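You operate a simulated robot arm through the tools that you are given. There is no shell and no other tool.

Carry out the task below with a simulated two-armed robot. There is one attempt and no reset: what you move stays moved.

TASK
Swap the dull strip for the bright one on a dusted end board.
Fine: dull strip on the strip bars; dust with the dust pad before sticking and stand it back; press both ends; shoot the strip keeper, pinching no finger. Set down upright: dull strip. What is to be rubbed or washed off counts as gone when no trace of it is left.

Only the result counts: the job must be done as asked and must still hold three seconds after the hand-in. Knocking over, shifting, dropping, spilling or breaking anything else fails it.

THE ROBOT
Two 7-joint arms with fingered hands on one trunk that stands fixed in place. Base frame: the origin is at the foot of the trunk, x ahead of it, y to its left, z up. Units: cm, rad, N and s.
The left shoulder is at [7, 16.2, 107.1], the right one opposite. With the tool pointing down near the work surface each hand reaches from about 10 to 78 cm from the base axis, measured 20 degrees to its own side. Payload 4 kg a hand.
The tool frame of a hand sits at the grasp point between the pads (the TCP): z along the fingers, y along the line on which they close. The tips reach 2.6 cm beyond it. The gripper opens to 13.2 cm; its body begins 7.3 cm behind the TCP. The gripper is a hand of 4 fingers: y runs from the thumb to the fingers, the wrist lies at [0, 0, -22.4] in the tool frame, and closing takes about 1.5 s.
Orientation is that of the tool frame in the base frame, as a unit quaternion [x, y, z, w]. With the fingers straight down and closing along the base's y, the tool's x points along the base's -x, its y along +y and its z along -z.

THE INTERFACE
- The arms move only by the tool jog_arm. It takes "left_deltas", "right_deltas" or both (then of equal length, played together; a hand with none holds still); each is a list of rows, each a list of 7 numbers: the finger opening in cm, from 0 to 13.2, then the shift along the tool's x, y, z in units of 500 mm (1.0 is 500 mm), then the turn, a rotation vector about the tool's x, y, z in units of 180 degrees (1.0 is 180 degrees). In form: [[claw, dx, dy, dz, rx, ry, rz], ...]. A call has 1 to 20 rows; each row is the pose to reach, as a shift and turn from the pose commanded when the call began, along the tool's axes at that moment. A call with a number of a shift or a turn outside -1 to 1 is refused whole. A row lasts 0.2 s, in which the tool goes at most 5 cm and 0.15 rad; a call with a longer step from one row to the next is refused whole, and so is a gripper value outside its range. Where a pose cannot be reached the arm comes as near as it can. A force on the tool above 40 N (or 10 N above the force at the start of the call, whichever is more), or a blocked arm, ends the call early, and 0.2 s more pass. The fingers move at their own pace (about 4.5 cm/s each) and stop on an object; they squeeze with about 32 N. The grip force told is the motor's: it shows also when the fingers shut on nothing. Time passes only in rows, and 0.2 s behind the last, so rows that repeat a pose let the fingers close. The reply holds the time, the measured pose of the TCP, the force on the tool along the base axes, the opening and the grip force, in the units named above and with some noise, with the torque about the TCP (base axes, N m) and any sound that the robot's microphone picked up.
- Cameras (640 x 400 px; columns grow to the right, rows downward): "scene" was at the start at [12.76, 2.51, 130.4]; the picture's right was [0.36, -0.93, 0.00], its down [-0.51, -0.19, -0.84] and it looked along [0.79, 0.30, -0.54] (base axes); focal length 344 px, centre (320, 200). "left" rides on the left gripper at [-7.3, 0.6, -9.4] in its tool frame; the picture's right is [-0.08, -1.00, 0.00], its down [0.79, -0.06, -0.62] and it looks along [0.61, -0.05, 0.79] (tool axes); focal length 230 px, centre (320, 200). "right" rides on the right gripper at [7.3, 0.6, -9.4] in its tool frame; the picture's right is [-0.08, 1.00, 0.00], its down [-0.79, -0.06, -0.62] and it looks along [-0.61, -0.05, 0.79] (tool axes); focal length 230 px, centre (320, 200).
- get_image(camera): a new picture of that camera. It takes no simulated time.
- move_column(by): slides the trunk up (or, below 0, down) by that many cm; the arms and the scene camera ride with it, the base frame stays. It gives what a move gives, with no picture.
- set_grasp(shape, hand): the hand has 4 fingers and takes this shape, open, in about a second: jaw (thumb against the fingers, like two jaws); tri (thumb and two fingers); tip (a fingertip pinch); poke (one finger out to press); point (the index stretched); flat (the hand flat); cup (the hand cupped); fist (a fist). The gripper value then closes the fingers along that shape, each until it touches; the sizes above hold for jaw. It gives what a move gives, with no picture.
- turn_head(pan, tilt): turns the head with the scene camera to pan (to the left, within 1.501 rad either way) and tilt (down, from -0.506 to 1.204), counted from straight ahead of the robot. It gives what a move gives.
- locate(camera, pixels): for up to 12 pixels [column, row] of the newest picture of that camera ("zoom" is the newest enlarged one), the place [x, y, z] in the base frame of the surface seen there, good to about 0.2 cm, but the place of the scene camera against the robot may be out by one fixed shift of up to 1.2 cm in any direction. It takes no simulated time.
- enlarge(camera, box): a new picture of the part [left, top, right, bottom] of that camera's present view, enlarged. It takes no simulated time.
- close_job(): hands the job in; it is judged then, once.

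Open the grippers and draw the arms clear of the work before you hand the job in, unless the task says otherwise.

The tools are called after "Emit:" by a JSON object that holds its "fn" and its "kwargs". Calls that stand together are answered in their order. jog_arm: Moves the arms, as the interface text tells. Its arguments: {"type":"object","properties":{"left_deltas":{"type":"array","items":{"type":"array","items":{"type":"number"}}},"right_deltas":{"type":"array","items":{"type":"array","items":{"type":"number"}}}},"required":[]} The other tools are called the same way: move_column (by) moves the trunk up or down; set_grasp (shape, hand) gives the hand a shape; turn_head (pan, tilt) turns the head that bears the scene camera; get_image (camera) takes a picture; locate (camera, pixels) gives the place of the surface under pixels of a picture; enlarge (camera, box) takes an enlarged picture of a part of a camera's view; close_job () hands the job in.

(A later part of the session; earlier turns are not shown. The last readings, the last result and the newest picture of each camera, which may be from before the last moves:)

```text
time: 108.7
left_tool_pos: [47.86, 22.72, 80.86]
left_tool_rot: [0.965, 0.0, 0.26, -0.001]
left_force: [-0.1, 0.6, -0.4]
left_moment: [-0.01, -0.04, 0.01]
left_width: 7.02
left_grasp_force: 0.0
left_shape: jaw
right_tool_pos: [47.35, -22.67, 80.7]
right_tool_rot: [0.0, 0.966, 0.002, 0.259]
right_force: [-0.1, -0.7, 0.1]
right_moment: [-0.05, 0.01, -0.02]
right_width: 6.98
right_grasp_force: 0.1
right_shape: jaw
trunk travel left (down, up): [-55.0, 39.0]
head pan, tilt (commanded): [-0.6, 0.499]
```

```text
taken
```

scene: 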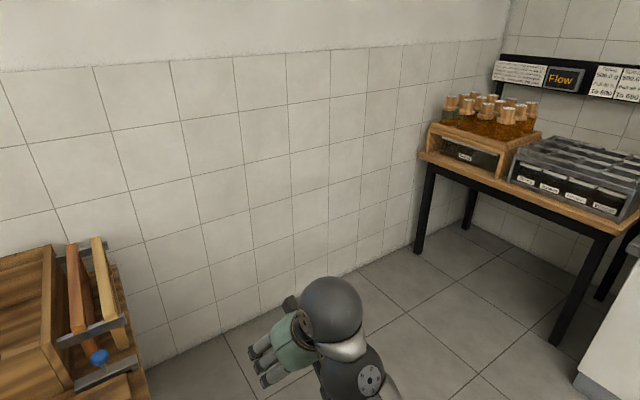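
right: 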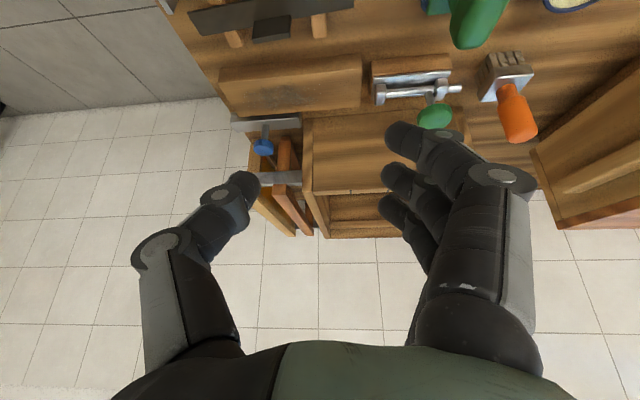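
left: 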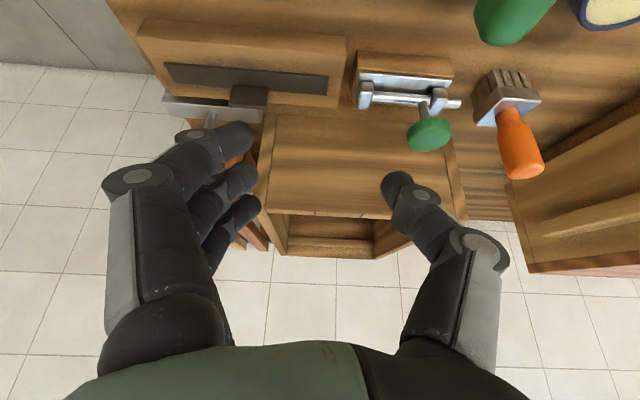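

The left is elbow-high while the right is now elbow-low. I test a pure inward move of the left (from y=22.7 to y=8 at the same x and height).

Emit:
{"fn": "jog_arm", "kwargs": {"left_deltas": [[7, 0, 0.04, 0, 0, 0, 0], [7, 0, 0.08, 0, 0, 0, 0], [7, 0, 0.12, 0, 0, 0, 0], [7, 0, 0.16, 0, 0, 0, 0], [7, 0, 0.2, 0, 0, 0, 0], [7, 0, 0.24, 0, 0, 0, 0], [7, 0, 0.28, 0, 0, 0, 0], [7, 0, 0.3, 0, 0, 0, 0], [7, 0, 0.3, 0, 0, 0, 0]]}}

Emit:
{"fn": "turn_head", "kwargs": {"pan": 0.4, "tilt": 0.5}}

Emit:
{"fn": "get_image", "kwargs": {"camera": "scene"}}

```text
time: 110.7
left_tool_pos: [48.2, 13.81, 82.2]
left_tool_rot: [0.966, 0.0, 0.26, 0.0]
left_force: [-0.7, 0.2, 0.6]
left_moment: [0.02, -0.02, -0.02]
left_width: 7.02
left_grasp_force: 0.1
left_shape: jaw
left hand out of reach, approached as far as the arm can: row 5, 6, 7, 8, 9
right_tool_pos: [47.35, -22.75, 80.71]
right_tool_rot: [-0.001, 0.966, 0.002, 0.259]
right_force: [-0.8, 0.7, 0.2]
right_moment: [0.03, 0.0, -0.03]
right_width: 6.99
right_grasp_force: 0.0
right_shape: jaw
trunk travel left (down, up): [-55.0, 39.0]
head pan, tilt (commanded): [-0.6, 0.499]
```

```text
time: 112.0
left_tool_pos: [48.17, 13.84, 82.19]
left_tool_rot: [0.965, 0.0, 0.262, 0.0]
left_force: [0.1, -0.5, -0.3]
left_moment: [0.01, -0.02, -0.03]
left_width: 7.02
left_grasp_force: 0.2
left_shape: jaw
right_tool_pos: [47.33, -22.61, 80.82]
right_tool_rot: [-0.001, 0.966, 0.002, 0.259]
right_force: [0.5, -0.3, 0.4]
right_moment: [0.01, 0.01, 0.0]
right_width: 7.02
right_grasp_force: 0.1
right_shape: jaw
trunk travel left (down, up): [-55.0, 39.0]
head pan, tilt (commanded): [0.4, 0.499]
```

```text
taken
```

scene: 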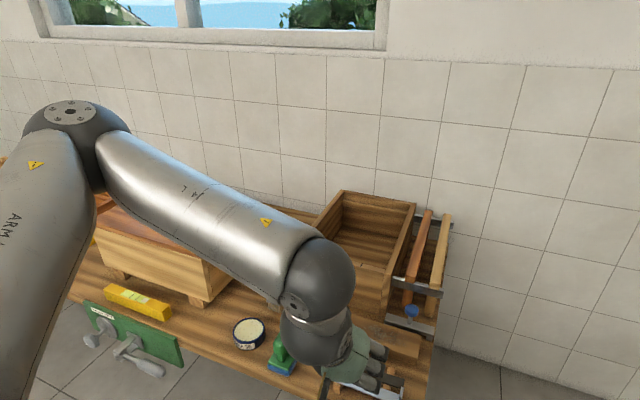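

The left shoulder direction is the same again. I'll try to force the elbow down: raise the trunk 25 cm, then lower the left hand relative to it.

Emit:
{"fn": "move_column", "kwargs": {"by": 25}}

Emit:
{"fn": "jog_arm", "kwargs": {"left_deltas": [[7, 0.01, -0.02, 0.05, 0, 0, 0], [7, 0.02, -0.04, 0.1, 0, 0, 0], [7, 0.0, -0.06, 0.15, 0, 0, 0], [7, -0.03, -0.06, 0.2, 0, 0, 0], [7, -0.06, -0.06, 0.25, 0, 0, 0], [7, -0.09, -0.06, 0.3, 0, 0, 0], [7, -0.12, -0.06, 0.34, 0, 0, 0], [7, -0.14, -0.06, 0.36, 0, 0, 0], [7, -0.14, -0.06, 0.36, 0, 0, 0]]}}

Emit:
{"fn": "get_image", "kwargs": {"camera": "scene"}}

```text
time: 114.6
left_tool_pos: [48.22, 13.83, 107.26]
left_tool_rot: [0.966, -0.001, 0.26, 0.0]
left_force: [0.2, 0.2, 0.1]
left_moment: [0.01, -0.02, 0.01]
left_width: 7.0
left_grasp_force: 0.0
left_shape: jaw
right_tool_pos: [47.37, -22.62, 105.67]
right_tool_rot: [-0.001, 0.966, 0.002, 0.259]
right_force: [0.2, -0.5, 0.1]
right_moment: [0.02, 0.0, 0.0]
right_width: 7.0
right_grasp_force: 0.1
right_shape: jaw
trunk travel left (down, up): [-80.0, 14.0]
head pan, tilt (commanded): [0.4, 0.499]
```

```text
time: 116.6
left_tool_pos: [50.51, 21.62, 93.77]
left_tool_rot: [0.966, -0.001, 0.26, 0.001]
left_force: [0.5, 0.0, 0.7]
left_moment: [-0.04, -0.02, -0.02]
left_width: 7.03
left_grasp_force: 0.0
left_shape: jaw
left hand out of reach, approached as far as the arm can: row 4, 5, 6, 7, 8, 9
right_tool_pos: [47.33, -22.8, 105.8]
right_tool_rot: [-0.002, 0.966, 0.003, 0.259]
right_force: [0.0, -0.5, -0.9]
right_moment: [-0.01, 0.01, -0.02]
right_width: 6.99
right_grasp_force: 0.1
right_shape: jaw
trunk travel left (down, up): [-80.0, 14.0]
head pan, tilt (commanded): [0.4, 0.499]
```

```text
taken
```

scene: 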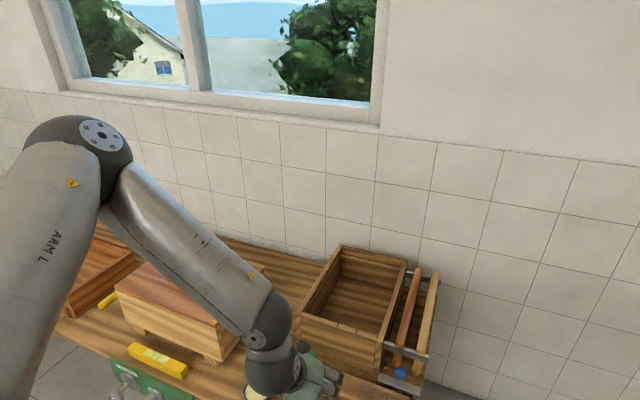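

The upper arm refuses to go lower in this configuration, so the left shoulder is probably in a flipped solution. I'll swing the left arm out to its side at shoulder height (where the shoulder is singular) and then bring it down, so it re-enters in the normal elbow-low configuration.

Emit:
{"fn": "jog_arm", "kwargs": {"left_deltas": [[7, -0.003, -0.06, -0.047, 0.012, 0, -0.021], [7, -0.007, -0.126, -0.098, 0.025, 0, -0.043], [7, -0.011, -0.189, -0.147, 0.037, 0, -0.064], [7, -0.015, -0.252, -0.196, 0.049, 0, -0.085], [7, -0.019, -0.315, -0.245, 0.062, 0, -0.107], [7, -0.023, -0.378, -0.293, 0.074, 0, -0.128], [7, -0.027, -0.441, -0.342, 0.086, 0, -0.149], [7, -0.03, -0.504, -0.39, 0.099, 0, -0.171], [7, -0.034, -0.568, -0.44, 0.111, 0, -0.192], [7, -0.034, -0.568, -0.44, 0.111, 0, -0.192]]}}

Emit:
{"fn": "turn_head", "kwargs": {"pan": 0.9, "tilt": 0.3}}

Emit:
{"fn": "get_image", "kwargs": {"camera": "scene"}}

```text
time: 118.8
left_tool_pos: [38.62, 50.15, 112.28]
left_tool_rot: [0.908, 0.329, 0.243, -0.088]
left_force: [-0.2, 0.5, 0.0]
left_moment: [-0.01, -0.01, 0.0]
left_width: 7.0
left_grasp_force: 0.1
left_shape: jaw
right_tool_pos: [47.39, -22.6, 105.68]
right_tool_rot: [0.0, 0.966, 0.002, 0.257]
right_force: [-0.7, 0.8, 0.2]
right_moment: [0.01, 0.02, -0.01]
right_width: 6.99
right_grasp_force: 0.0
right_shape: jaw
trunk travel left (down, up): [-80.0, 14.0]
head pan, tilt (commanded): [0.4, 0.499]
```

```text
time: 119.7
left_tool_pos: [38.56, 49.96, 112.22]
left_tool_rot: [0.908, 0.33, 0.244, -0.088]
left_force: [0.5, -0.4, -0.1]
left_moment: [-0.01, 0.0, -0.02]
left_width: 7.03
left_grasp_force: 0.0
left_shape: jaw
right_tool_pos: [47.32, -22.62, 105.67]
right_tool_rot: [-0.001, 0.966, 0.002, 0.259]
right_force: [-0.1, 0.2, -0.1]
right_moment: [0.02, -0.01, -0.01]
right_width: 6.99
right_grasp_force: 0.0
right_shape: jaw
trunk travel left (down, up): [-80.0, 14.0]
head pan, tilt (commanded): [0.901, 0.3]
```

```text
taken
```

scene: 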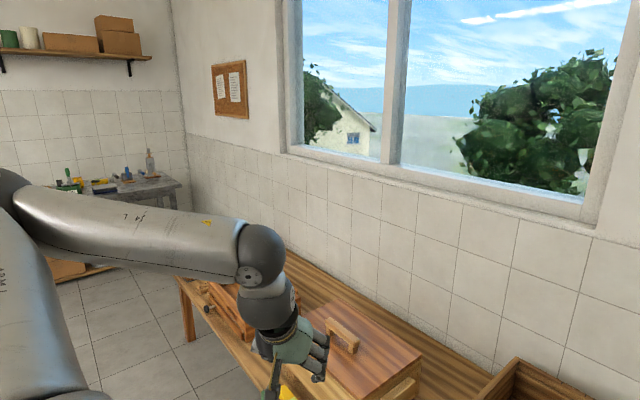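

That went without limits. I continue outward to the side, about (22,82,118), yawing another 30°.

Emit:
{"fn": "jog_arm", "kwargs": {"left_deltas": [[7, 0.021, -0.078, -0.002, 0.0093, 0, -0.016], [7, 0.043, -0.157, -0.005, 0.0186, 0, -0.032], [7, 0.064, -0.235, -0.007, 0.028, 0, -0.048], [7, 0.086, -0.313, -0.009, 0.037, 0, -0.064], [7, 0.107, -0.392, -0.012, 0.046, 0, -0.08], [7, 0.129, -0.47, -0.014, 0.056, 0, -0.096], [7, 0.15, -0.548, -0.016, 0.065, 0, -0.112], [7, 0.172, -0.627, -0.019, 0.074, 0, -0.128], [7, 0.193, -0.705, -0.021, 0.0835, 0, -0.1445], [7, 0.193, -0.705, -0.021, 0.0835, 0, -0.1445]]}}

Emit:
{"fn": "turn_head", "kwargs": {"pan": 1.3, "tilt": 0.3}}

Emit:
{"fn": "get_image", "kwargs": {"camera": "scene"}}

```text
time: 121.9
left_tool_pos: [22.0, 81.56, 117.62]
left_tool_rot: [0.792, 0.552, 0.214, -0.147]
left_force: [-1.0, 0.0, -0.3]
left_moment: [-0.03, 0.0, -0.01]
left_width: 7.0
left_grasp_force: 0.1
left_shape: jaw
right_tool_pos: [47.23, -22.76, 105.86]
right_tool_rot: [-0.001, 0.966, 0.002, 0.258]
right_force: [0.2, 0.0, 0.5]
right_moment: [0.0, 0.02, -0.02]
right_width: 6.98
right_grasp_force: 0.1
right_shape: jaw
trunk travel left (down, up): [-80.0, 14.0]
head pan, tilt (commanded): [0.901, 0.3]
```

```text
time: 122.8
left_tool_pos: [22.03, 81.58, 117.5]
left_tool_rot: [0.792, 0.553, 0.214, -0.148]
left_force: [-0.5, -0.3, 0.5]
left_moment: [-0.05, 0.03, 0.04]
left_width: 7.04
left_grasp_force: 0.0
left_shape: jaw
right_tool_pos: [47.45, -22.64, 105.79]
right_tool_rot: [-0.001, 0.966, 0.001, 0.258]
right_force: [-0.3, 0.3, 0.1]
right_moment: [0.03, -0.01, 0.0]
right_width: 6.98
right_grasp_force: 0.0
right_shape: jaw
trunk travel left (down, up): [-80.0, 14.0]
head pan, tilt (commanded): [1.3, 0.3]
```

```text
taken
```

scene: 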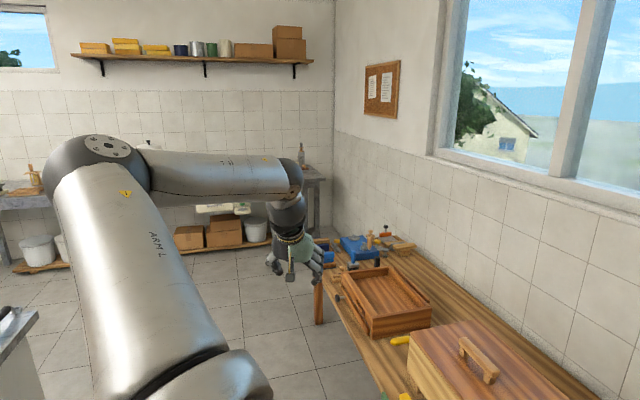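

The arm is now out to the left side. I lower the hand beside the robot, in front of the bench edge, to about (29,69,71), so the upper arm drops.

Emit:
{"fn": "jog_arm", "kwargs": {"left_deltas": [[7, -0.058, 0.02, 0.065, 0, 0, 0], [7, -0.117, 0.04, 0.13, 0, 0, 0], [7, -0.175, 0.06, 0.195, 0, 0, 0], [7, -0.233, 0.08, 0.26, 0, 0, 0], [7, -0.292, 0.1, 0.325, 0, 0, 0], [7, -0.35, 0.12, 0.39, 0, 0, 0], [7, -0.409, 0.14, 0.456, 0, 0, 0], [7, -0.467, 0.159, 0.521, 0, 0, 0], [7, -0.525, 0.179, 0.586, 0, 0, 0], [7, -0.584, 0.199, 0.651, 0, 0, 0], [7, -0.642, 0.219, 0.716, 0, 0, 0], [7, -0.642, 0.219, 0.716, 0, 0, 0]]}}

Emit:
{"fn": "turn_head", "kwargs": {"pan": 1.2, "tilt": 0.6}}

Emit:
{"fn": "get_image", "kwargs": {"camera": "scene"}}

```text
time: 125.4
left_tool_pos: [28.9, 69.03, 70.41]
left_tool_rot: [0.792, 0.553, 0.213, -0.147]
left_force: [0.3, -0.5, 1.0]
left_moment: [-0.02, -0.01, 0.01]
left_width: 7.03
left_grasp_force: 0.0
left_shape: jaw
right_tool_pos: [47.38, -22.58, 105.75]
right_tool_rot: [-0.001, 0.966, 0.001, 0.26]
right_force: [0.7, -0.2, -0.7]
right_moment: [0.02, -0.01, 0.01]
right_width: 7.0
right_grasp_force: 0.1
right_shape: jaw
trunk travel left (down, up): [-80.0, 14.0]
head pan, tilt (commanded): [1.3, 0.3]
```

```text
time: 126.2
left_tool_pos: [28.86, 68.94, 70.34]
left_tool_rot: [0.792, 0.552, 0.214, -0.147]
left_force: [-0.2, 0.2, 0.8]
left_moment: [-0.02, -0.01, -0.01]
left_width: 7.01
left_grasp_force: 0.1
left_shape: jaw
right_tool_pos: [47.39, -22.68, 105.83]
right_tool_rot: [-0.002, 0.966, 0.002, 0.258]
right_force: [-0.8, 0.4, 0.6]
right_moment: [-0.01, -0.02, -0.01]
right_width: 6.99
right_grasp_force: 0.0
right_shape: jaw
trunk travel left (down, up): [-80.0, 14.0]
head pan, tilt (commanded): [1.201, 0.6]
```

```text
taken
```

scene: 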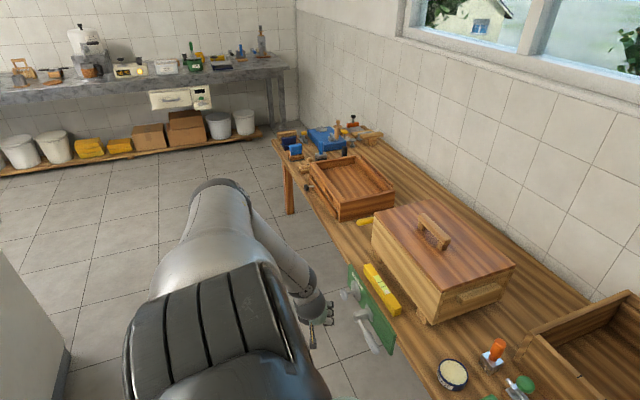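

The upper arm is now lateral and slightly down. I bring the hand inward in front of the body at low height, to about (42,33,76), yawing back to face forward.

Emit:
{"fn": "jog_arm", "kwargs": {"left_deltas": [[7, -0.04, 0.045, -0.045, -0.018, 0, 0.031], [7, -0.082, 0.09, -0.085, -0.036, 0, 0.061], [7, -0.123, 0.135, -0.12, -0.053, 0, 0.092], [7, -0.164, 0.18, -0.155, -0.071, 0, 0.122], [7, -0.205, 0.225, -0.19, -0.089, 0, 0.153], [7, -0.245, 0.27, -0.225, -0.107, 0, 0.184], [7, -0.286, 0.315, -0.26, -0.124, 0, 0.214], [7, -0.327, 0.36, -0.295, -0.142, 0, 0.245], [7, -0.368, 0.405, -0.325, -0.16, 0, 0.276], [7, -0.409, 0.45, -0.36, -0.178, 0, 0.306], [7, -0.45, 0.495, -0.39, -0.1955, -0.0008, 0.3368], [7, -0.45, 0.495, -0.39, -0.1955, -0.0008, 0.3368]]}}

Emit:
{"fn": "turn_head", "kwargs": {"pan": 0.7, "tilt": 0.8}}

Emit:
{"fn": "get_image", "kwargs": {"camera": "scene"}}

```text
time: 128.8
left_tool_pos: [41.83, 33.15, 75.72]
left_tool_rot: [0.966, -0.002, 0.26, 0.002]
left_force: [0.2, -0.3, 0.3]
left_moment: [-0.04, -0.01, 0.02]
left_width: 7.0
left_grasp_force: 0.0
left_shape: jaw
right_tool_pos: [47.32, -22.68, 105.79]
right_tool_rot: [-0.001, 0.966, 0.002, 0.259]
right_force: [0.6, -0.2, 0.4]
right_moment: [0.01, 0.0, -0.01]
right_width: 7.02
right_grasp_force: 0.0
right_shape: jaw
trunk travel left (down, up): [-80.0, 14.0]
head pan, tilt (commanded): [1.201, 0.6]
```

```text
time: 129.7
left_tool_pos: [41.94, 33.19, 75.67]
left_tool_rot: [0.966, -0.002, 0.26, 0.002]
left_force: [-0.4, -0.7, 0.4]
left_moment: [-0.01, 0.0, 0.0]
left_width: 6.99
left_grasp_force: 0.0
left_shape: jaw
right_tool_pos: [47.28, -22.71, 105.73]
right_tool_rot: [-0.001, 0.966, 0.002, 0.259]
right_force: [-0.6, 0.0, 0.3]
right_moment: [0.01, 0.0, 0.01]
right_width: 6.99
right_grasp_force: 0.2
right_shape: jaw
trunk travel left (down, up): [-80.0, 14.0]
head pan, tilt (commanded): [0.7, 0.799]
```

```text
taken
```

scene: 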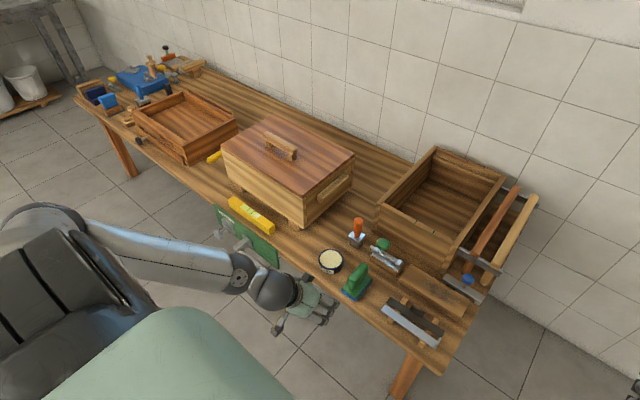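

The left arm is now in the elbow-low configuration with no limits hit. I move it up and forward to (52,22,98), then lower the trunk back by 25 cm.

Emit:
{"fn": "jog_arm", "kwargs": {"left_deltas": [[7, 0.05, 0.02, -0.045, 0, 0, 0], [7, 0.1, 0.045, -0.09, 0, 0, 0], [7, 0.15, 0.075, -0.13, 0, 0, 0], [7, 0.2, 0.105, -0.165, 0, 0, 0], [7, 0.25, 0.135, -0.2, 0, 0, 0], [7, 0.3, 0.165, -0.23, 0, 0, 0], [7, 0.35, 0.195, -0.26, 0, 0, 0], [7, 0.396, 0.22, -0.286, 0, 0, 0], [7, 0.396, 0.22, -0.286, 0, 0, 0]]}}

Emit:
{"fn": "move_column", "kwargs": {"by": -25}}

Emit:
{"fn": "get_image", "kwargs": {"camera": "scene"}}

```text
time: 131.7
left_tool_pos: [51.89, 22.13, 98.54]
left_tool_rot: [0.966, -0.001, 0.26, 0.002]
left_force: [0.4, 0.3, 1.4]
left_moment: [-0.02, 0.0, 0.03]
left_width: 6.99
left_grasp_force: 0.1
left_shape: jaw
right_tool_pos: [47.33, -22.6, 105.85]
right_tool_rot: [-0.002, 0.966, 0.003, 0.259]
right_force: [0.6, 0.6, 1.0]
right_moment: [-0.02, 0.02, 0.0]
right_width: 6.98
right_grasp_force: 0.1
right_shape: jaw
trunk travel left (down, up): [-80.0, 14.0]
head pan, tilt (commanded): [0.7, 0.799]
```

```text
time: 134.3
left_tool_pos: [51.88, 21.93, 73.72]
left_tool_rot: [0.966, -0.001, 0.26, 0.001]
left_force: [-0.4, 0.0, -1.2]
left_moment: [-0.01, 0.01, 0.0]
left_width: 7.01
left_grasp_force: 0.0
left_shape: jaw
right_tool_pos: [47.36, -22.66, 80.65]
right_tool_rot: [-0.001, 0.966, 0.002, 0.259]
right_force: [0.2, -0.7, 0.2]
right_moment: [-0.01, 0.02, 0.03]
right_width: 6.96
right_grasp_force: 0.1
right_shape: jaw
trunk travel left (down, up): [-55.0, 39.0]
head pan, tilt (commanded): [0.7, 0.799]
```

```text
taken
```

scene: 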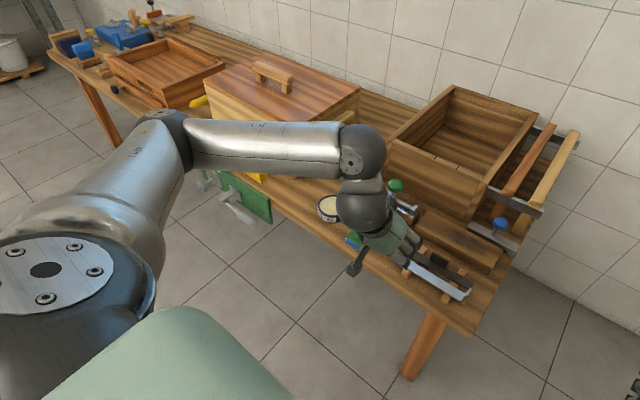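

Left arm is elbow-level now. I test reaching over the board: to (72,13,73).

Emit:
{"fn": "jog_arm", "kwargs": {"left_deltas": [[7, 0.043, 0.022, 0.027, 0, 0, 0], [7, 0.085, 0.044, 0.053, 0, 0, 0], [7, 0.128, 0.067, 0.08, 0, 0, 0], [7, 0.17, 0.089, 0.106, 0, 0, 0], [7, 0.213, 0.111, 0.133, 0, 0, 0], [7, 0.256, 0.133, 0.16, 0, 0, 0], [7, 0.298, 0.156, 0.186, 0, 0, 0], [7, 0.341, 0.178, 0.213, 0, 0, 0], [7, 0.341, 0.178, 0.213, 0, 0, 0]]}}

Emit:
{"fn": "get_image", "kwargs": {"camera": "left"}}

```text
time: 136.3
left_tool_pos: [72.01, 13.06, 73.01]
left_tool_rot: [0.966, -0.001, 0.259, 0.002]
left_force: [1.5, 0.2, -0.1]
left_moment: [0.01, -0.02, 0.02]
left_width: 7.01
left_grasp_force: 0.0
left_shape: jaw
right_tool_pos: [47.25, -22.67, 80.74]
right_tool_rot: [-0.001, 0.966, 0.002, 0.259]
right_force: [-0.1, -0.2, -1.2]
right_moment: [-0.03, -0.04, -0.01]
right_width: 6.95
right_grasp_force: 0.0
right_shape: jaw
trunk travel left (down, up): [-55.0, 39.0]
head pan, tilt (commanded): [0.7, 0.799]
```

```text
taken
```

left: 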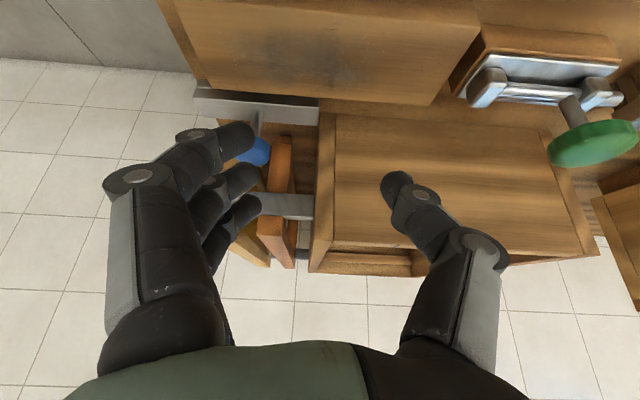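

The left hand now reaches (72,13,73) exactly, so it can do everything. I go back to (50,31,80) to look at the dust pad.

Emit:
{"fn": "jog_arm", "kwargs": {"left_deltas": [[7, -0.039, -0.045, -0.043, 0, 0, 0], [7, -0.078, -0.09, -0.085, 0, 0, 0], [7, -0.117, -0.135, -0.128, 0, 0, 0], [7, -0.156, -0.18, -0.17, 0, 0, 0], [7, -0.194, -0.225, -0.213, 0, 0, 0], [7, -0.233, -0.27, -0.256, 0, 0, 0], [7, -0.272, -0.315, -0.298, 0, 0, 0], [7, -0.311, -0.36, -0.341, 0, 0, 0], [7, -0.311, -0.36, -0.341, 0, 0, 0]]}}

Emit:
{"fn": "get_image", "kwargs": {"camera": "left"}}

Emit:
{"fn": "turn_head", "kwargs": {"pan": 0.35, "tilt": 0.7}}

Emit:
{"fn": "get_image", "kwargs": {"camera": "scene"}}

```text
time: 138.3
left_tool_pos: [49.88, 31.29, 79.85]
left_tool_rot: [0.966, -0.001, 0.26, 0.001]
left_force: [0.5, -0.2, -0.2]
left_moment: [0.02, 0.04, -0.03]
left_width: 7.02
left_grasp_force: 0.2
left_shape: jaw
right_tool_pos: [47.43, -22.76, 80.68]
right_tool_rot: [-0.002, 0.966, 0.003, 0.258]
right_force: [0.3, -0.1, -0.7]
right_moment: [0.03, -0.01, 0.02]
right_width: 7.01
right_grasp_force: 0.0
right_shape: jaw
trunk travel left (down, up): [-55.0, 39.0]
head pan, tilt (commanded): [0.7, 0.799]
```

```text
taken
```

left: 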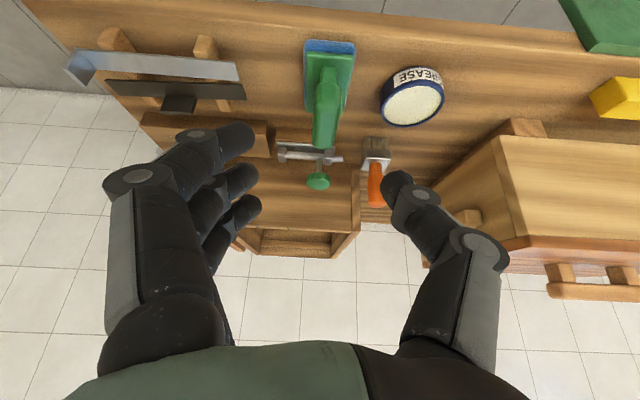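

```text
time: 139.1
left_tool_pos: [49.74, 31.37, 79.71]
left_tool_rot: [0.966, -0.002, 0.26, 0.001]
left_force: [-0.7, 0.1, -0.3]
left_moment: [-0.03, 0.01, 0.01]
left_width: 6.98
left_grasp_force: 0.0
left_shape: jaw
right_tool_pos: [47.5, -22.67, 80.68]
right_tool_rot: [-0.001, 0.966, 0.002, 0.259]
right_force: [0.5, 1.0, 0.1]
right_moment: [-0.02, 0.0, -0.01]
right_width: 6.99
right_grasp_force: 0.0
right_shape: jaw
trunk travel left (down, up): [-55.0, 39.0]
head pan, tilt (commanded): [0.351, 0.7]
```

```text
taken
```

scene: 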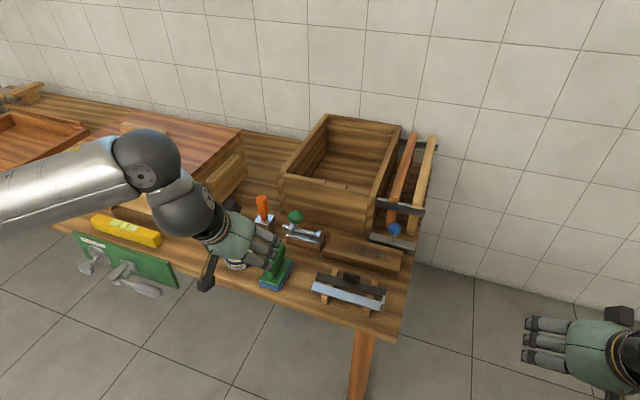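

I enlarge the pad in the left view and locate its pad corners and handle.

Emit:
{"fn": "enlarge", "kwargs": {"camera": "left", "box": [280, 20, 400, 160]}}

Emit:
{"fn": "enlarge", "kwargs": {"camera": "scene", "box": [230, 220, 420, 320]}}

Emit:
{"fn": "locate", "kwargs": {"camera": "left", "pixels": [[306, 42], [353, 44], [308, 105], [348, 108], [330, 48], [318, 100], [335, 100], [318, 140], [335, 140], [326, 120], [326, 75], [326, 90]]}}

```text
2.86 times, centred on (340, 90) of left
```

zoom: 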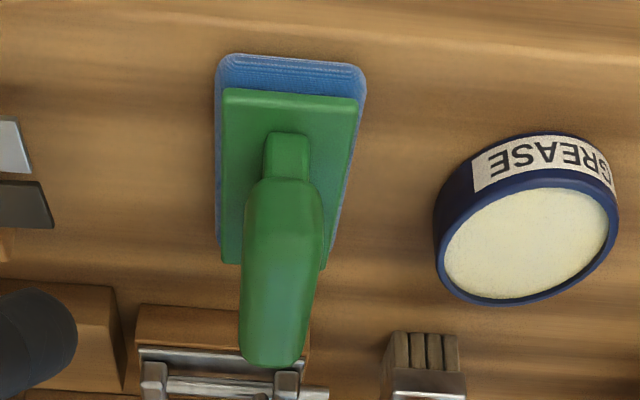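

```text
3.37 times, centred on (325, 270) of scene
```

zoom: 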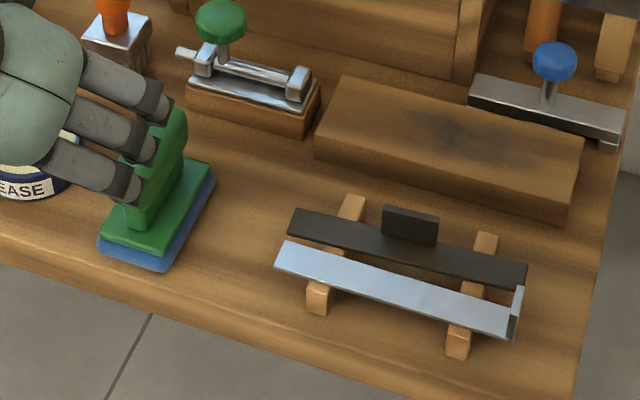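

```text
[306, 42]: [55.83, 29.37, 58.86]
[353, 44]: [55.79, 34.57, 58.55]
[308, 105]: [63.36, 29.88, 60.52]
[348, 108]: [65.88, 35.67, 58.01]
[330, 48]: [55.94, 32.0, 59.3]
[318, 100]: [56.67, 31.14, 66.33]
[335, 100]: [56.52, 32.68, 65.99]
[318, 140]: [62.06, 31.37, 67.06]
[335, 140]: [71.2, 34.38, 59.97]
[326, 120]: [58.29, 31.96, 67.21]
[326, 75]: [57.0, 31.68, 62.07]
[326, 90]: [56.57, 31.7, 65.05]
```

Pad base is about x 56–64, y 29.4–34.6; the handle grip is centred near (59.8,31.9), z 65–67.4, running along x. I locate the grease can and handle sides, then move above the handle with 6 cm opening.

Emit:
{"fn": "locate", "kwargs": {"camera": "left", "pixels": [[382, 105], [440, 95], [412, 122], [400, 80], [312, 125], [341, 125], [322, 145], [316, 85], [337, 85], [375, 145], [376, 165], [312, 110]]}}

Emit:
{"fn": "jog_arm", "kwargs": {"left_deltas": [[6, 0.02, -0.002, 0.04, 0, 0, 0], [6, 0.04, -0.004, 0.08, 0, 0, 0], [6, 0.06, -0.006, 0.12, 0, 0, 0], [6, 0.08, -0.008, 0.16, 0, 0, 0], [6, 0.09, -0.01, 0.2, 0, 0, 0], [6, 0.09, -0.01, 0.232, 0, 0, 0], [6, 0.09, -0.01, 0.232, 0, 0, 0]]}}

Emit:
{"fn": "get_image", "kwargs": {"camera": "left"}}

```text
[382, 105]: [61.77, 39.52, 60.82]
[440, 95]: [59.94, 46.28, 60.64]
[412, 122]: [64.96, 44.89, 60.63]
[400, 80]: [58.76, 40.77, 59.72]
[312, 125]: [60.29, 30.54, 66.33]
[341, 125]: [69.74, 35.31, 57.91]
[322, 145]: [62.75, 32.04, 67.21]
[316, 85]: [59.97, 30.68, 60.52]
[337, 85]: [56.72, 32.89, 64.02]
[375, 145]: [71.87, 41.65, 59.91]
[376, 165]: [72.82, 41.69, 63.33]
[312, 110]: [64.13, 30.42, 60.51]
```

```text
time: 140.7
left_tool_pos: [59.93, 31.7, 72.02]
left_tool_rot: [0.966, -0.002, 0.26, 0.003]
left_force: [-0.9, 0.9, 0.2]
left_moment: [0.02, 0.02, 0.01]
left_width: 6.1
left_grasp_force: 0.0
left_shape: jaw
right_tool_pos: [47.45, -22.67, 80.75]
right_tool_rot: [-0.001, 0.966, 0.001, 0.259]
right_force: [-0.2, -0.1, 0.2]
right_moment: [0.03, -0.01, -0.05]
right_width: 6.99
right_grasp_force: 0.1
right_shape: jaw
trunk travel left (down, up): [-55.0, 39.0]
head pan, tilt (commanded): [0.351, 0.7]
```

```text
taken
```

left: 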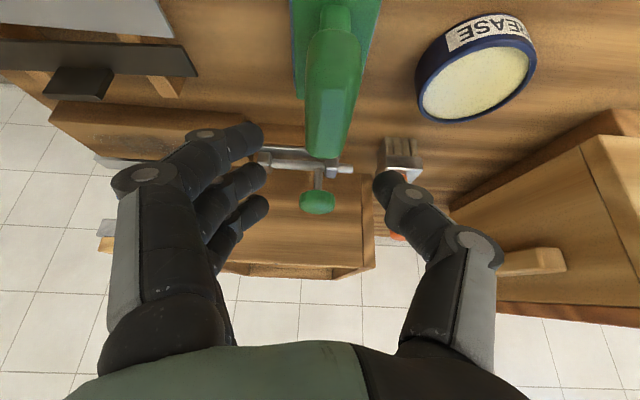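

The hand is above the handle; I locate the handle's sides closely from here.

Emit:
{"fn": "enlarge", "kwargs": {"camera": "left", "box": [280, 0, 400, 170]}}

Emit:
{"fn": "locate", "kwargs": {"camera": "left", "pixels": [[312, 70], [356, 70], [310, 120], [344, 130], [325, 150], [318, 30], [350, 30], [335, 60], [328, 120], [335, 20], [300, 60], [296, 20]]}}

```text
2.35 times, centred on (340, 85) of left
```

zoom: 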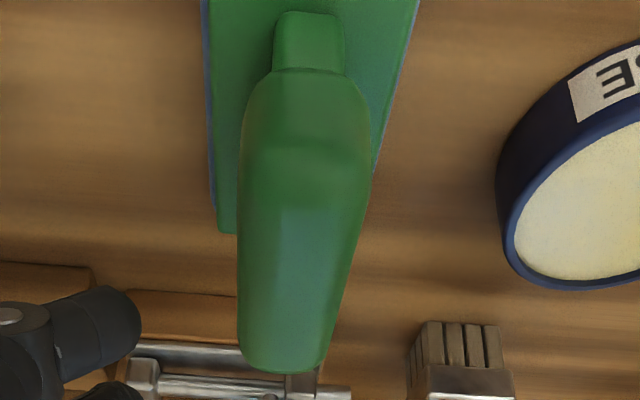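

```text
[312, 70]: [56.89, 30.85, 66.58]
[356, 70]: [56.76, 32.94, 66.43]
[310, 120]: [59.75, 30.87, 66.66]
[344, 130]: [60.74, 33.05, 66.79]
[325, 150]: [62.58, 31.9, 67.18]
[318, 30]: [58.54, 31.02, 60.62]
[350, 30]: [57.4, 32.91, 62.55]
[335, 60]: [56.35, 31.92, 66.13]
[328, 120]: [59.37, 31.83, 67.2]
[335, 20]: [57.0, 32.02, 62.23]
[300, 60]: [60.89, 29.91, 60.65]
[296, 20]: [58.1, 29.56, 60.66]
```

Handle spans y 30.75–33.05, x 56.3–63, top z 67.2. I lower the TCP to (59.6,31.9,66.0) around it.

Emit:
{"fn": "jog_arm", "kwargs": {"left_deltas": [[6, -0.013, -0.001, 0.02, 0, 0, 0], [6, -0.026, -0.002, 0.04, 0, 0, 0], [6, -0.04, -0.003, 0.06, 0, 0, 0], [6, -0.053, -0.004, 0.08, 0, 0, 0], [6, -0.0657, -0.004, 0.1006, 0, 0, 0], [6, -0.0657, -0.004, 0.1006, 0, 0, 0]]}}

Emit:
{"fn": "get_image", "kwargs": {"camera": "left"}}

Emit:
{"fn": "enlarge", "kwargs": {"camera": "scene", "box": [200, 200, 340, 310]}}

```text
time: 142.1
left_tool_pos: [59.49, 31.83, 66.02]
left_tool_rot: [0.966, -0.002, 0.26, 0.002]
left_force: [-0.5, 0.2, -0.5]
left_moment: [0.02, 0.02, 0.0]
left_width: 6.11
left_grasp_force: 0.0
left_shape: jaw
right_tool_pos: [47.36, -22.75, 80.77]
right_tool_rot: [-0.001, 0.966, 0.002, 0.259]
right_force: [0.2, -0.5, -0.7]
right_moment: [-0.02, 0.04, 0.02]
right_width: 7.0
right_grasp_force: 0.1
right_shape: jaw
trunk travel left (down, up): [-55.0, 39.0]
head pan, tilt (commanded): [0.351, 0.7]
```

```text
taken
```

left: 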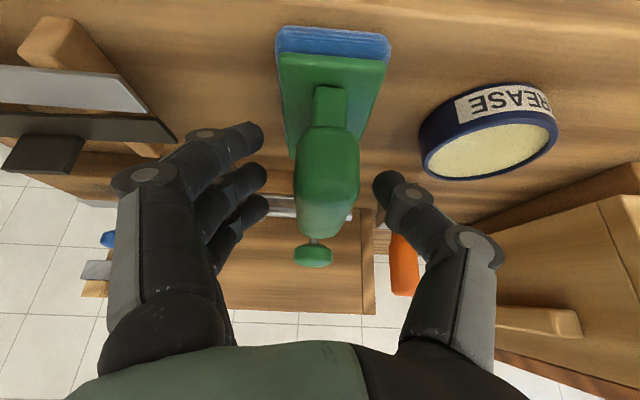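

```text
3.64 times, centred on (270, 255) of scene
```

zoom: 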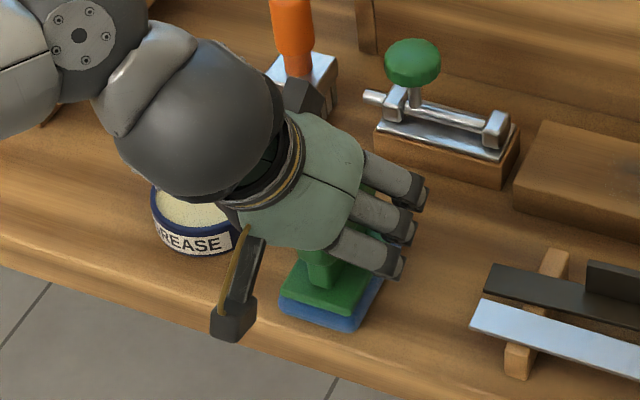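

The handle (295–360) sits between fingers and thumb. I close the grip.

Emit:
{"fn": "jog_arm", "kwargs": {"left_deltas": [[4, 0, 0, 0, 0, 0, 0], [3, 0, 0, 0, 0, 0, 0], [2, 0, 0, 0, 0, 0, 0], [1, 0, 0, 0, 0, 0, 0], [0.5, 0, 0, 0, 0, 0, 0], [0.5, 0, 0, 0, 0, 0, 0], [0.5, 0, 0, 0, 0, 0, 0]]}}

Emit:
{"fn": "get_image", "kwargs": {"camera": "left"}}

Emit:
{"fn": "enlarge", "kwargs": {"camera": "scene", "box": [200, 200, 340, 310]}}

```text
time: 143.7
left_tool_pos: [59.49, 31.94, 66.0]
left_tool_rot: [0.966, -0.001, 0.26, 0.002]
left_force: [-0.6, 0.7, 0.0]
left_moment: [-0.01, 0.01, 0.0]
left_width: 2.43
left_grasp_force: 31.9
left_shape: jaw
right_tool_pos: [47.33, -22.75, 80.74]
right_tool_rot: [-0.001, 0.966, 0.001, 0.258]
right_force: [-0.4, 0.4, 0.0]
right_moment: [0.02, -0.01, 0.01]
right_width: 6.98
right_grasp_force: 0.0
right_shape: jaw
trunk travel left (down, up): [-55.0, 39.0]
head pan, tilt (commanded): [0.351, 0.7]
```

```text
taken
```

left: 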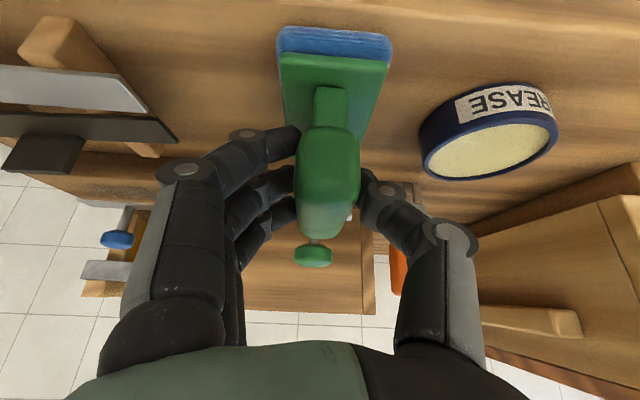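

```text
3.64 times, centred on (270, 255) of scene
```

zoom: 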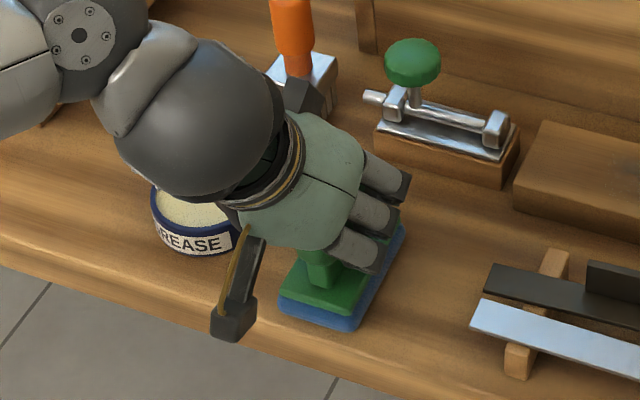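

Grip width 2.43 at 32 N; the pad did not shift. I lift it 12 cm straight up.

Emit:
{"fn": "jog_arm", "kwargs": {"left_deltas": [[0.5, 0.01, 0, -0.0173, 0, 0, 0], [0.5, 0.025, 0, -0.043, 0, 0, 0], [0.5, 0.05, 0, -0.0866, 0, 0, 0], [0.5, 0.075, 0, -0.13, 0, 0, 0], [0.5, 0.1, 0, -0.173, 0, 0, 0], [0.5, 0.12, 0, -0.208, 0, 0, 0], [0.5, 0.12, 0, -0.208, 0, 0, 0]]}}

Emit:
{"fn": "get_image", "kwargs": {"camera": "left"}}

Emit:
{"fn": "get_image", "kwargs": {"camera": "scene"}}

```text
time: 145.3
left_tool_pos: [59.54, 31.81, 78.09]
left_tool_rot: [0.966, -0.001, 0.26, 0.002]
left_force: [0.3, -0.6, -0.9]
left_moment: [0.02, -0.02, -0.01]
left_width: 2.4
left_grasp_force: 31.9
left_shape: jaw
right_tool_pos: [47.29, -22.56, 80.73]
right_tool_rot: [-0.001, 0.966, 0.002, 0.259]
right_force: [-0.8, -0.6, -0.6]
right_moment: [-0.01, -0.03, 0.01]
right_width: 7.01
right_grasp_force: 0.1
right_shape: jaw
trunk travel left (down, up): [-55.0, 39.0]
head pan, tilt (commanded): [0.351, 0.7]
```

```text
taken
```

left: 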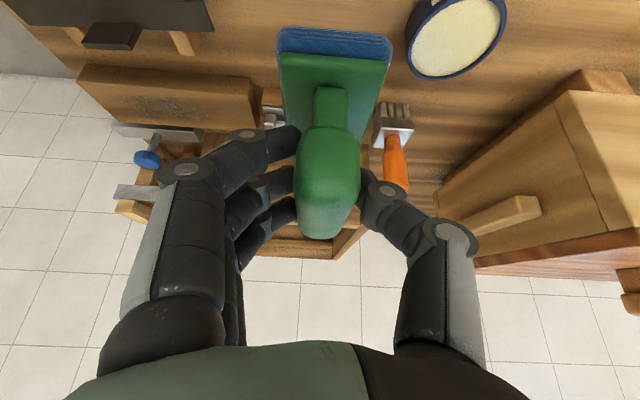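

```text
taken
```

scene: 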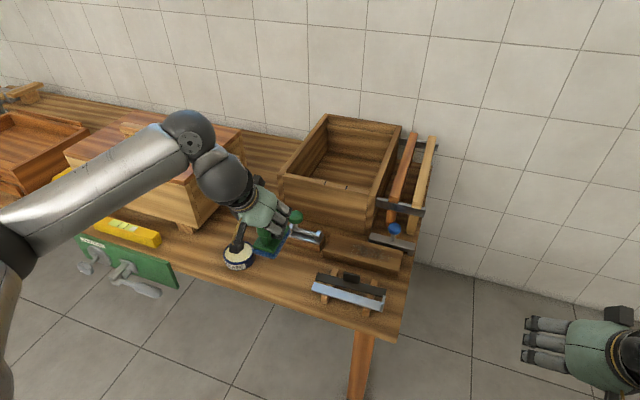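

The pad is held unchanged in the hand. I check the dust patch on the board in the left view before wiping.

Emit:
{"fn": "enlarge", "kwargs": {"camera": "left", "box": [60, 50, 290, 160]}}

Emit:
{"fn": "enlarge", "kwargs": {"camera": "scene", "box": [310, 215, 420, 285]}}

Emit:
{"fn": "locate", "kwargs": {"camera": "scene", "pixels": [[346, 243], [360, 247], [375, 250], [390, 255], [400, 262], [335, 240], [365, 252], [380, 260]]}}

```text
2.78 times, centred on (175, 105) of left
```

zoom: 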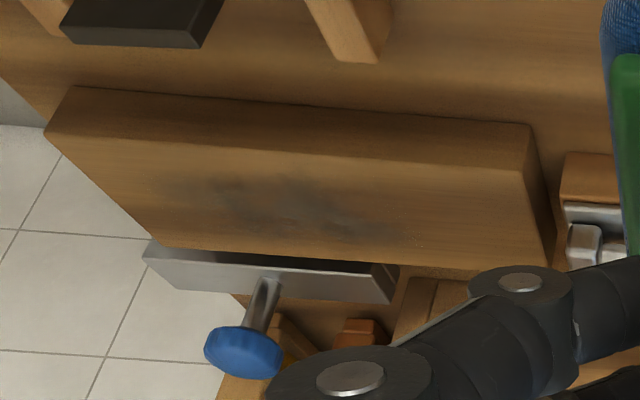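

```text
5.71 times, centred on (365, 250) of scene
```

zoom: 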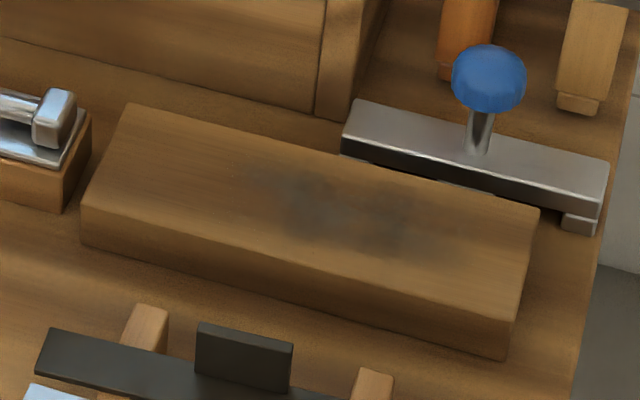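

```text
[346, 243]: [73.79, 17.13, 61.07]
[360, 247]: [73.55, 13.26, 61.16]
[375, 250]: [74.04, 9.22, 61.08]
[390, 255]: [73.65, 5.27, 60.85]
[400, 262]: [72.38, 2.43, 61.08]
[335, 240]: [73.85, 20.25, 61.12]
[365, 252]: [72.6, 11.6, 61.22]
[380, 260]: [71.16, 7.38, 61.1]
```

Dust lies around x 71–75, y 5–16.5 on the board. I carry the pad over to above the board's left part, TCP (72.5,17,75).

Emit:
{"fn": "jog_arm", "kwargs": {"left_deltas": [[0.5, 0.03, 0.05, 0.025, 0, 0, 0], [0.5, 0.06, 0.1, 0.05, 0, 0, 0], [0.5, 0.09, 0.15, 0.075, 0, 0, 0], [0.5, 0.125, 0.2, 0.105, 0, 0, 0], [0.5, 0.16, 0.25, 0.145, 0, 0, 0], [0.5, 0.194, 0.298, 0.184, 0, 0, 0], [0.5, 0.194, 0.298, 0.184, 0, 0, 0]]}}

Emit:
{"fn": "get_image", "kwargs": {"camera": "left"}}

Emit:
{"fn": "enlarge", "kwargs": {"camera": "scene", "box": [280, 180, 440, 300]}}

```text
time: 146.9
left_tool_pos: [72.79, 16.73, 74.95]
left_tool_rot: [0.966, -0.001, 0.26, 0.001]
left_force: [0.4, 0.2, -0.6]
left_moment: [0.01, -0.02, 0.01]
left_width: 2.44
left_grasp_force: 31.5
left_shape: jaw
right_tool_pos: [47.32, -22.73, 80.81]
right_tool_rot: [-0.003, 0.966, 0.003, 0.259]
right_force: [0.3, 0.4, 0.4]
right_moment: [0.02, -0.02, -0.01]
right_width: 7.0
right_grasp_force: 0.1
right_shape: jaw
trunk travel left (down, up): [-55.0, 39.0]
head pan, tilt (commanded): [0.351, 0.7]
```

```text
taken
```

left: 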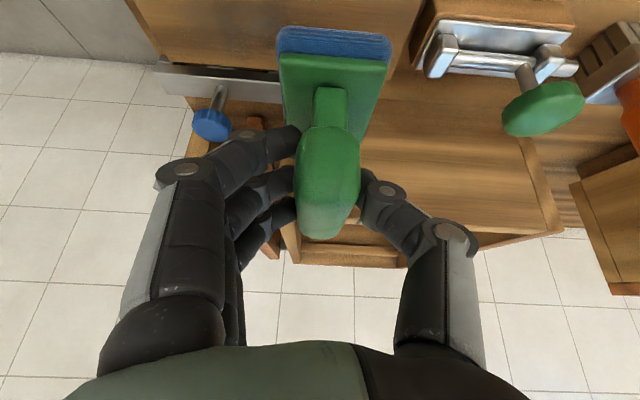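

```text
3.33 times, centred on (360, 240) of scene
```

zoom: 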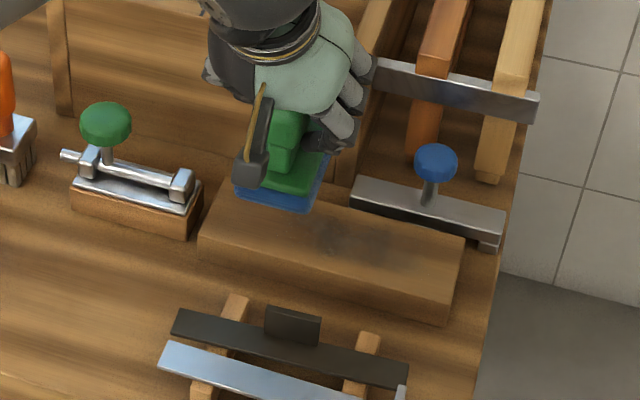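

I lower the pad onto the board: down 5.9 cm in slowing steps, watching the contact force.

Emit:
{"fn": "jog_arm", "kwargs": {"left_deltas": [[0.5, -0.012, 0, 0.0208, 0, 0, 0], [0.5, -0.024, 0, 0.0416, 0, 0, 0], [0.5, -0.036, 0, 0.0624, 0, 0, 0], [0.5, -0.046, 0, 0.08, 0, 0, 0], [0.5, -0.053, 0, 0.0918, 0, 0, 0], [0.5, -0.057, 0, 0.0987, 0, 0, 0], [0.5, -0.059, 0, 0.1022, 0, 0, 0], [0.5, -0.059, 0, 0.1022, 0, 0, 0]]}}

Emit:
{"fn": "enlarge", "kwargs": {"camera": "scene", "box": [280, 180, 440, 300]}}

```text
time: 148.7
left_tool_pos: [72.4, 16.76, 69.18]
left_tool_rot: [0.966, -0.002, 0.26, 0.002]
left_force: [1.1, -0.4, -0.4]
left_moment: [0.04, 0.02, -0.01]
left_width: 2.4
left_grasp_force: 32.0
left_shape: jaw
right_tool_pos: [47.3, -22.8, 80.59]
right_tool_rot: [-0.002, 0.966, 0.002, 0.259]
right_force: [0.9, 1.0, -0.4]
right_moment: [-0.01, 0.0, 0.02]
right_width: 6.97
right_grasp_force: 0.0
right_shape: jaw
trunk travel left (down, up): [-55.0, 39.0]
head pan, tilt (commanded): [0.351, 0.7]
```

```text
3.33 times, centred on (360, 240) of scene
```

zoom: 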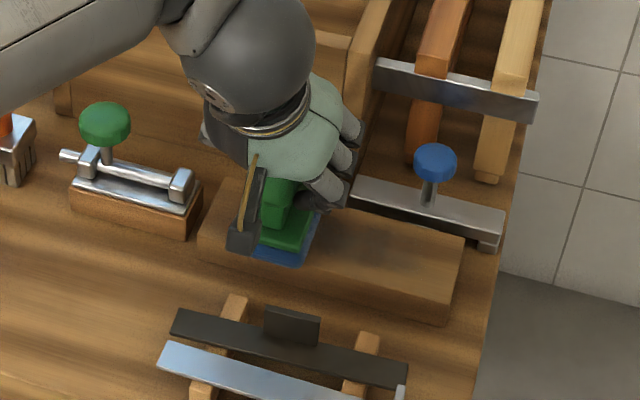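

No contact force yet at TCP z 69.2; I lower a few more millimetres.

Emit:
{"fn": "jog_arm", "kwargs": {"left_deltas": [[0.5, -0.001, 0, 0.0017, 0, 0, 0], [0.5, -0.002, 0, 0.0035, 0, 0, 0], [0.5, -0.003, 0, 0.0052, 0, 0, 0]]}}

```text
time: 149.5
left_tool_pos: [72.57, 16.76, 69.01]
left_tool_rot: [0.965, -0.002, 0.261, 0.003]
left_force: [0.3, 0.9, 6.3]
left_moment: [-0.05, -0.05, 0.03]
left_width: 2.4
left_grasp_force: 32.1
left_shape: jaw
right_tool_pos: [47.3, -22.63, 80.81]
right_tool_rot: [-0.002, 0.966, 0.003, 0.259]
right_force: [-0.1, 0.2, -0.3]
right_moment: [0.03, 0.01, 0.02]
right_width: 7.0
right_grasp_force: 0.0
right_shape: jaw
trunk travel left (down, up): [-55.0, 39.0]
head pan, tilt (commanded): [0.351, 0.7]
```

Contact 6.3 N. I stroke the pad along the board towards -y, down to y≈6.

Emit:
{"fn": "jog_arm", "kwargs": {"left_deltas": [[0.5, 0, 0.018, 0, 0, 0, 0], [0.5, 0, 0.036, 0, 0, 0, 0], [0.5, 0, 0.054, 0, 0, 0, 0], [0.5, 0, 0.072, 0, 0, 0, 0], [0.5, 0, 0.09, 0, 0, 0, 0], [0.5, 0, 0.108, 0, 0, 0, 0], [0.5, 0, 0.126, 0, 0, 0, 0], [0.5, 0, 0.144, 0, 0, 0, 0], [0.5, 0, 0.162, 0, 0, 0, 0], [0.5, 0, 0.18, 0, 0, 0, 0], [0.5, 0, 0.198, 0, 0, 0, 0], [0.5, 0, 0.215, 0, 0, 0, 0]]}}

Emit:
{"fn": "get_image", "kwargs": {"camera": "scene"}}

Emit:
{"fn": "enlarge", "kwargs": {"camera": "scene", "box": [280, 180, 440, 300]}}

Emit:
{"fn": "get_image", "kwargs": {"camera": "left"}}

```text
time: 152.1
left_tool_pos: [72.47, 6.05, 68.96]
left_tool_rot: [0.966, -0.001, 0.26, 0.002]
left_force: [-1.2, 6.7, 13.3]
left_moment: [0.18, -0.09, 0.07]
left_width: 2.43
left_grasp_force: 32.1
left_shape: jaw
right_tool_pos: [47.22, -22.69, 80.79]
right_tool_rot: [-0.002, 0.966, 0.002, 0.26]
right_force: [-0.1, -0.3, 0.0]
right_moment: [0.02, -0.03, 0.0]
right_width: 6.98
right_grasp_force: 0.1
right_shape: jaw
trunk travel left (down, up): [-55.0, 39.0]
head pan, tilt (commanded): [0.351, 0.7]
```

```text
taken
```

scene: 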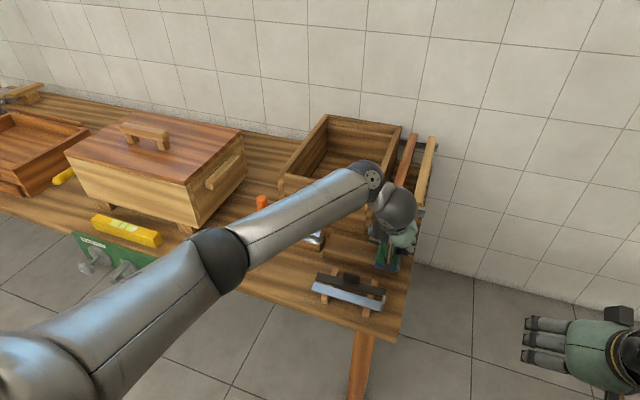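

```text
3.33 times, centred on (360, 240) of scene
```

zoom: 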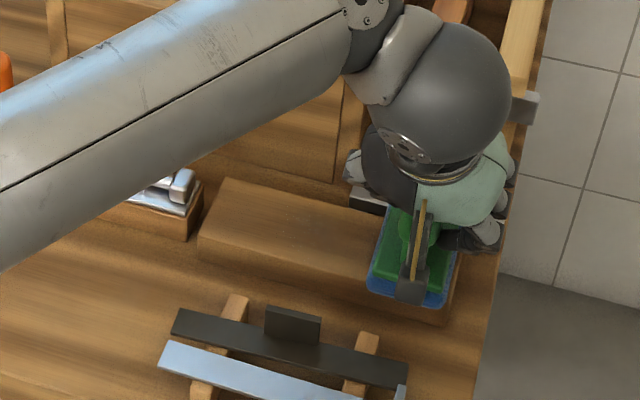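

```text
taken
```

left: 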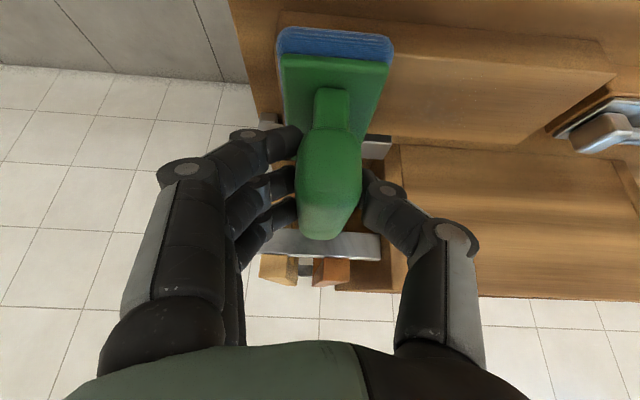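

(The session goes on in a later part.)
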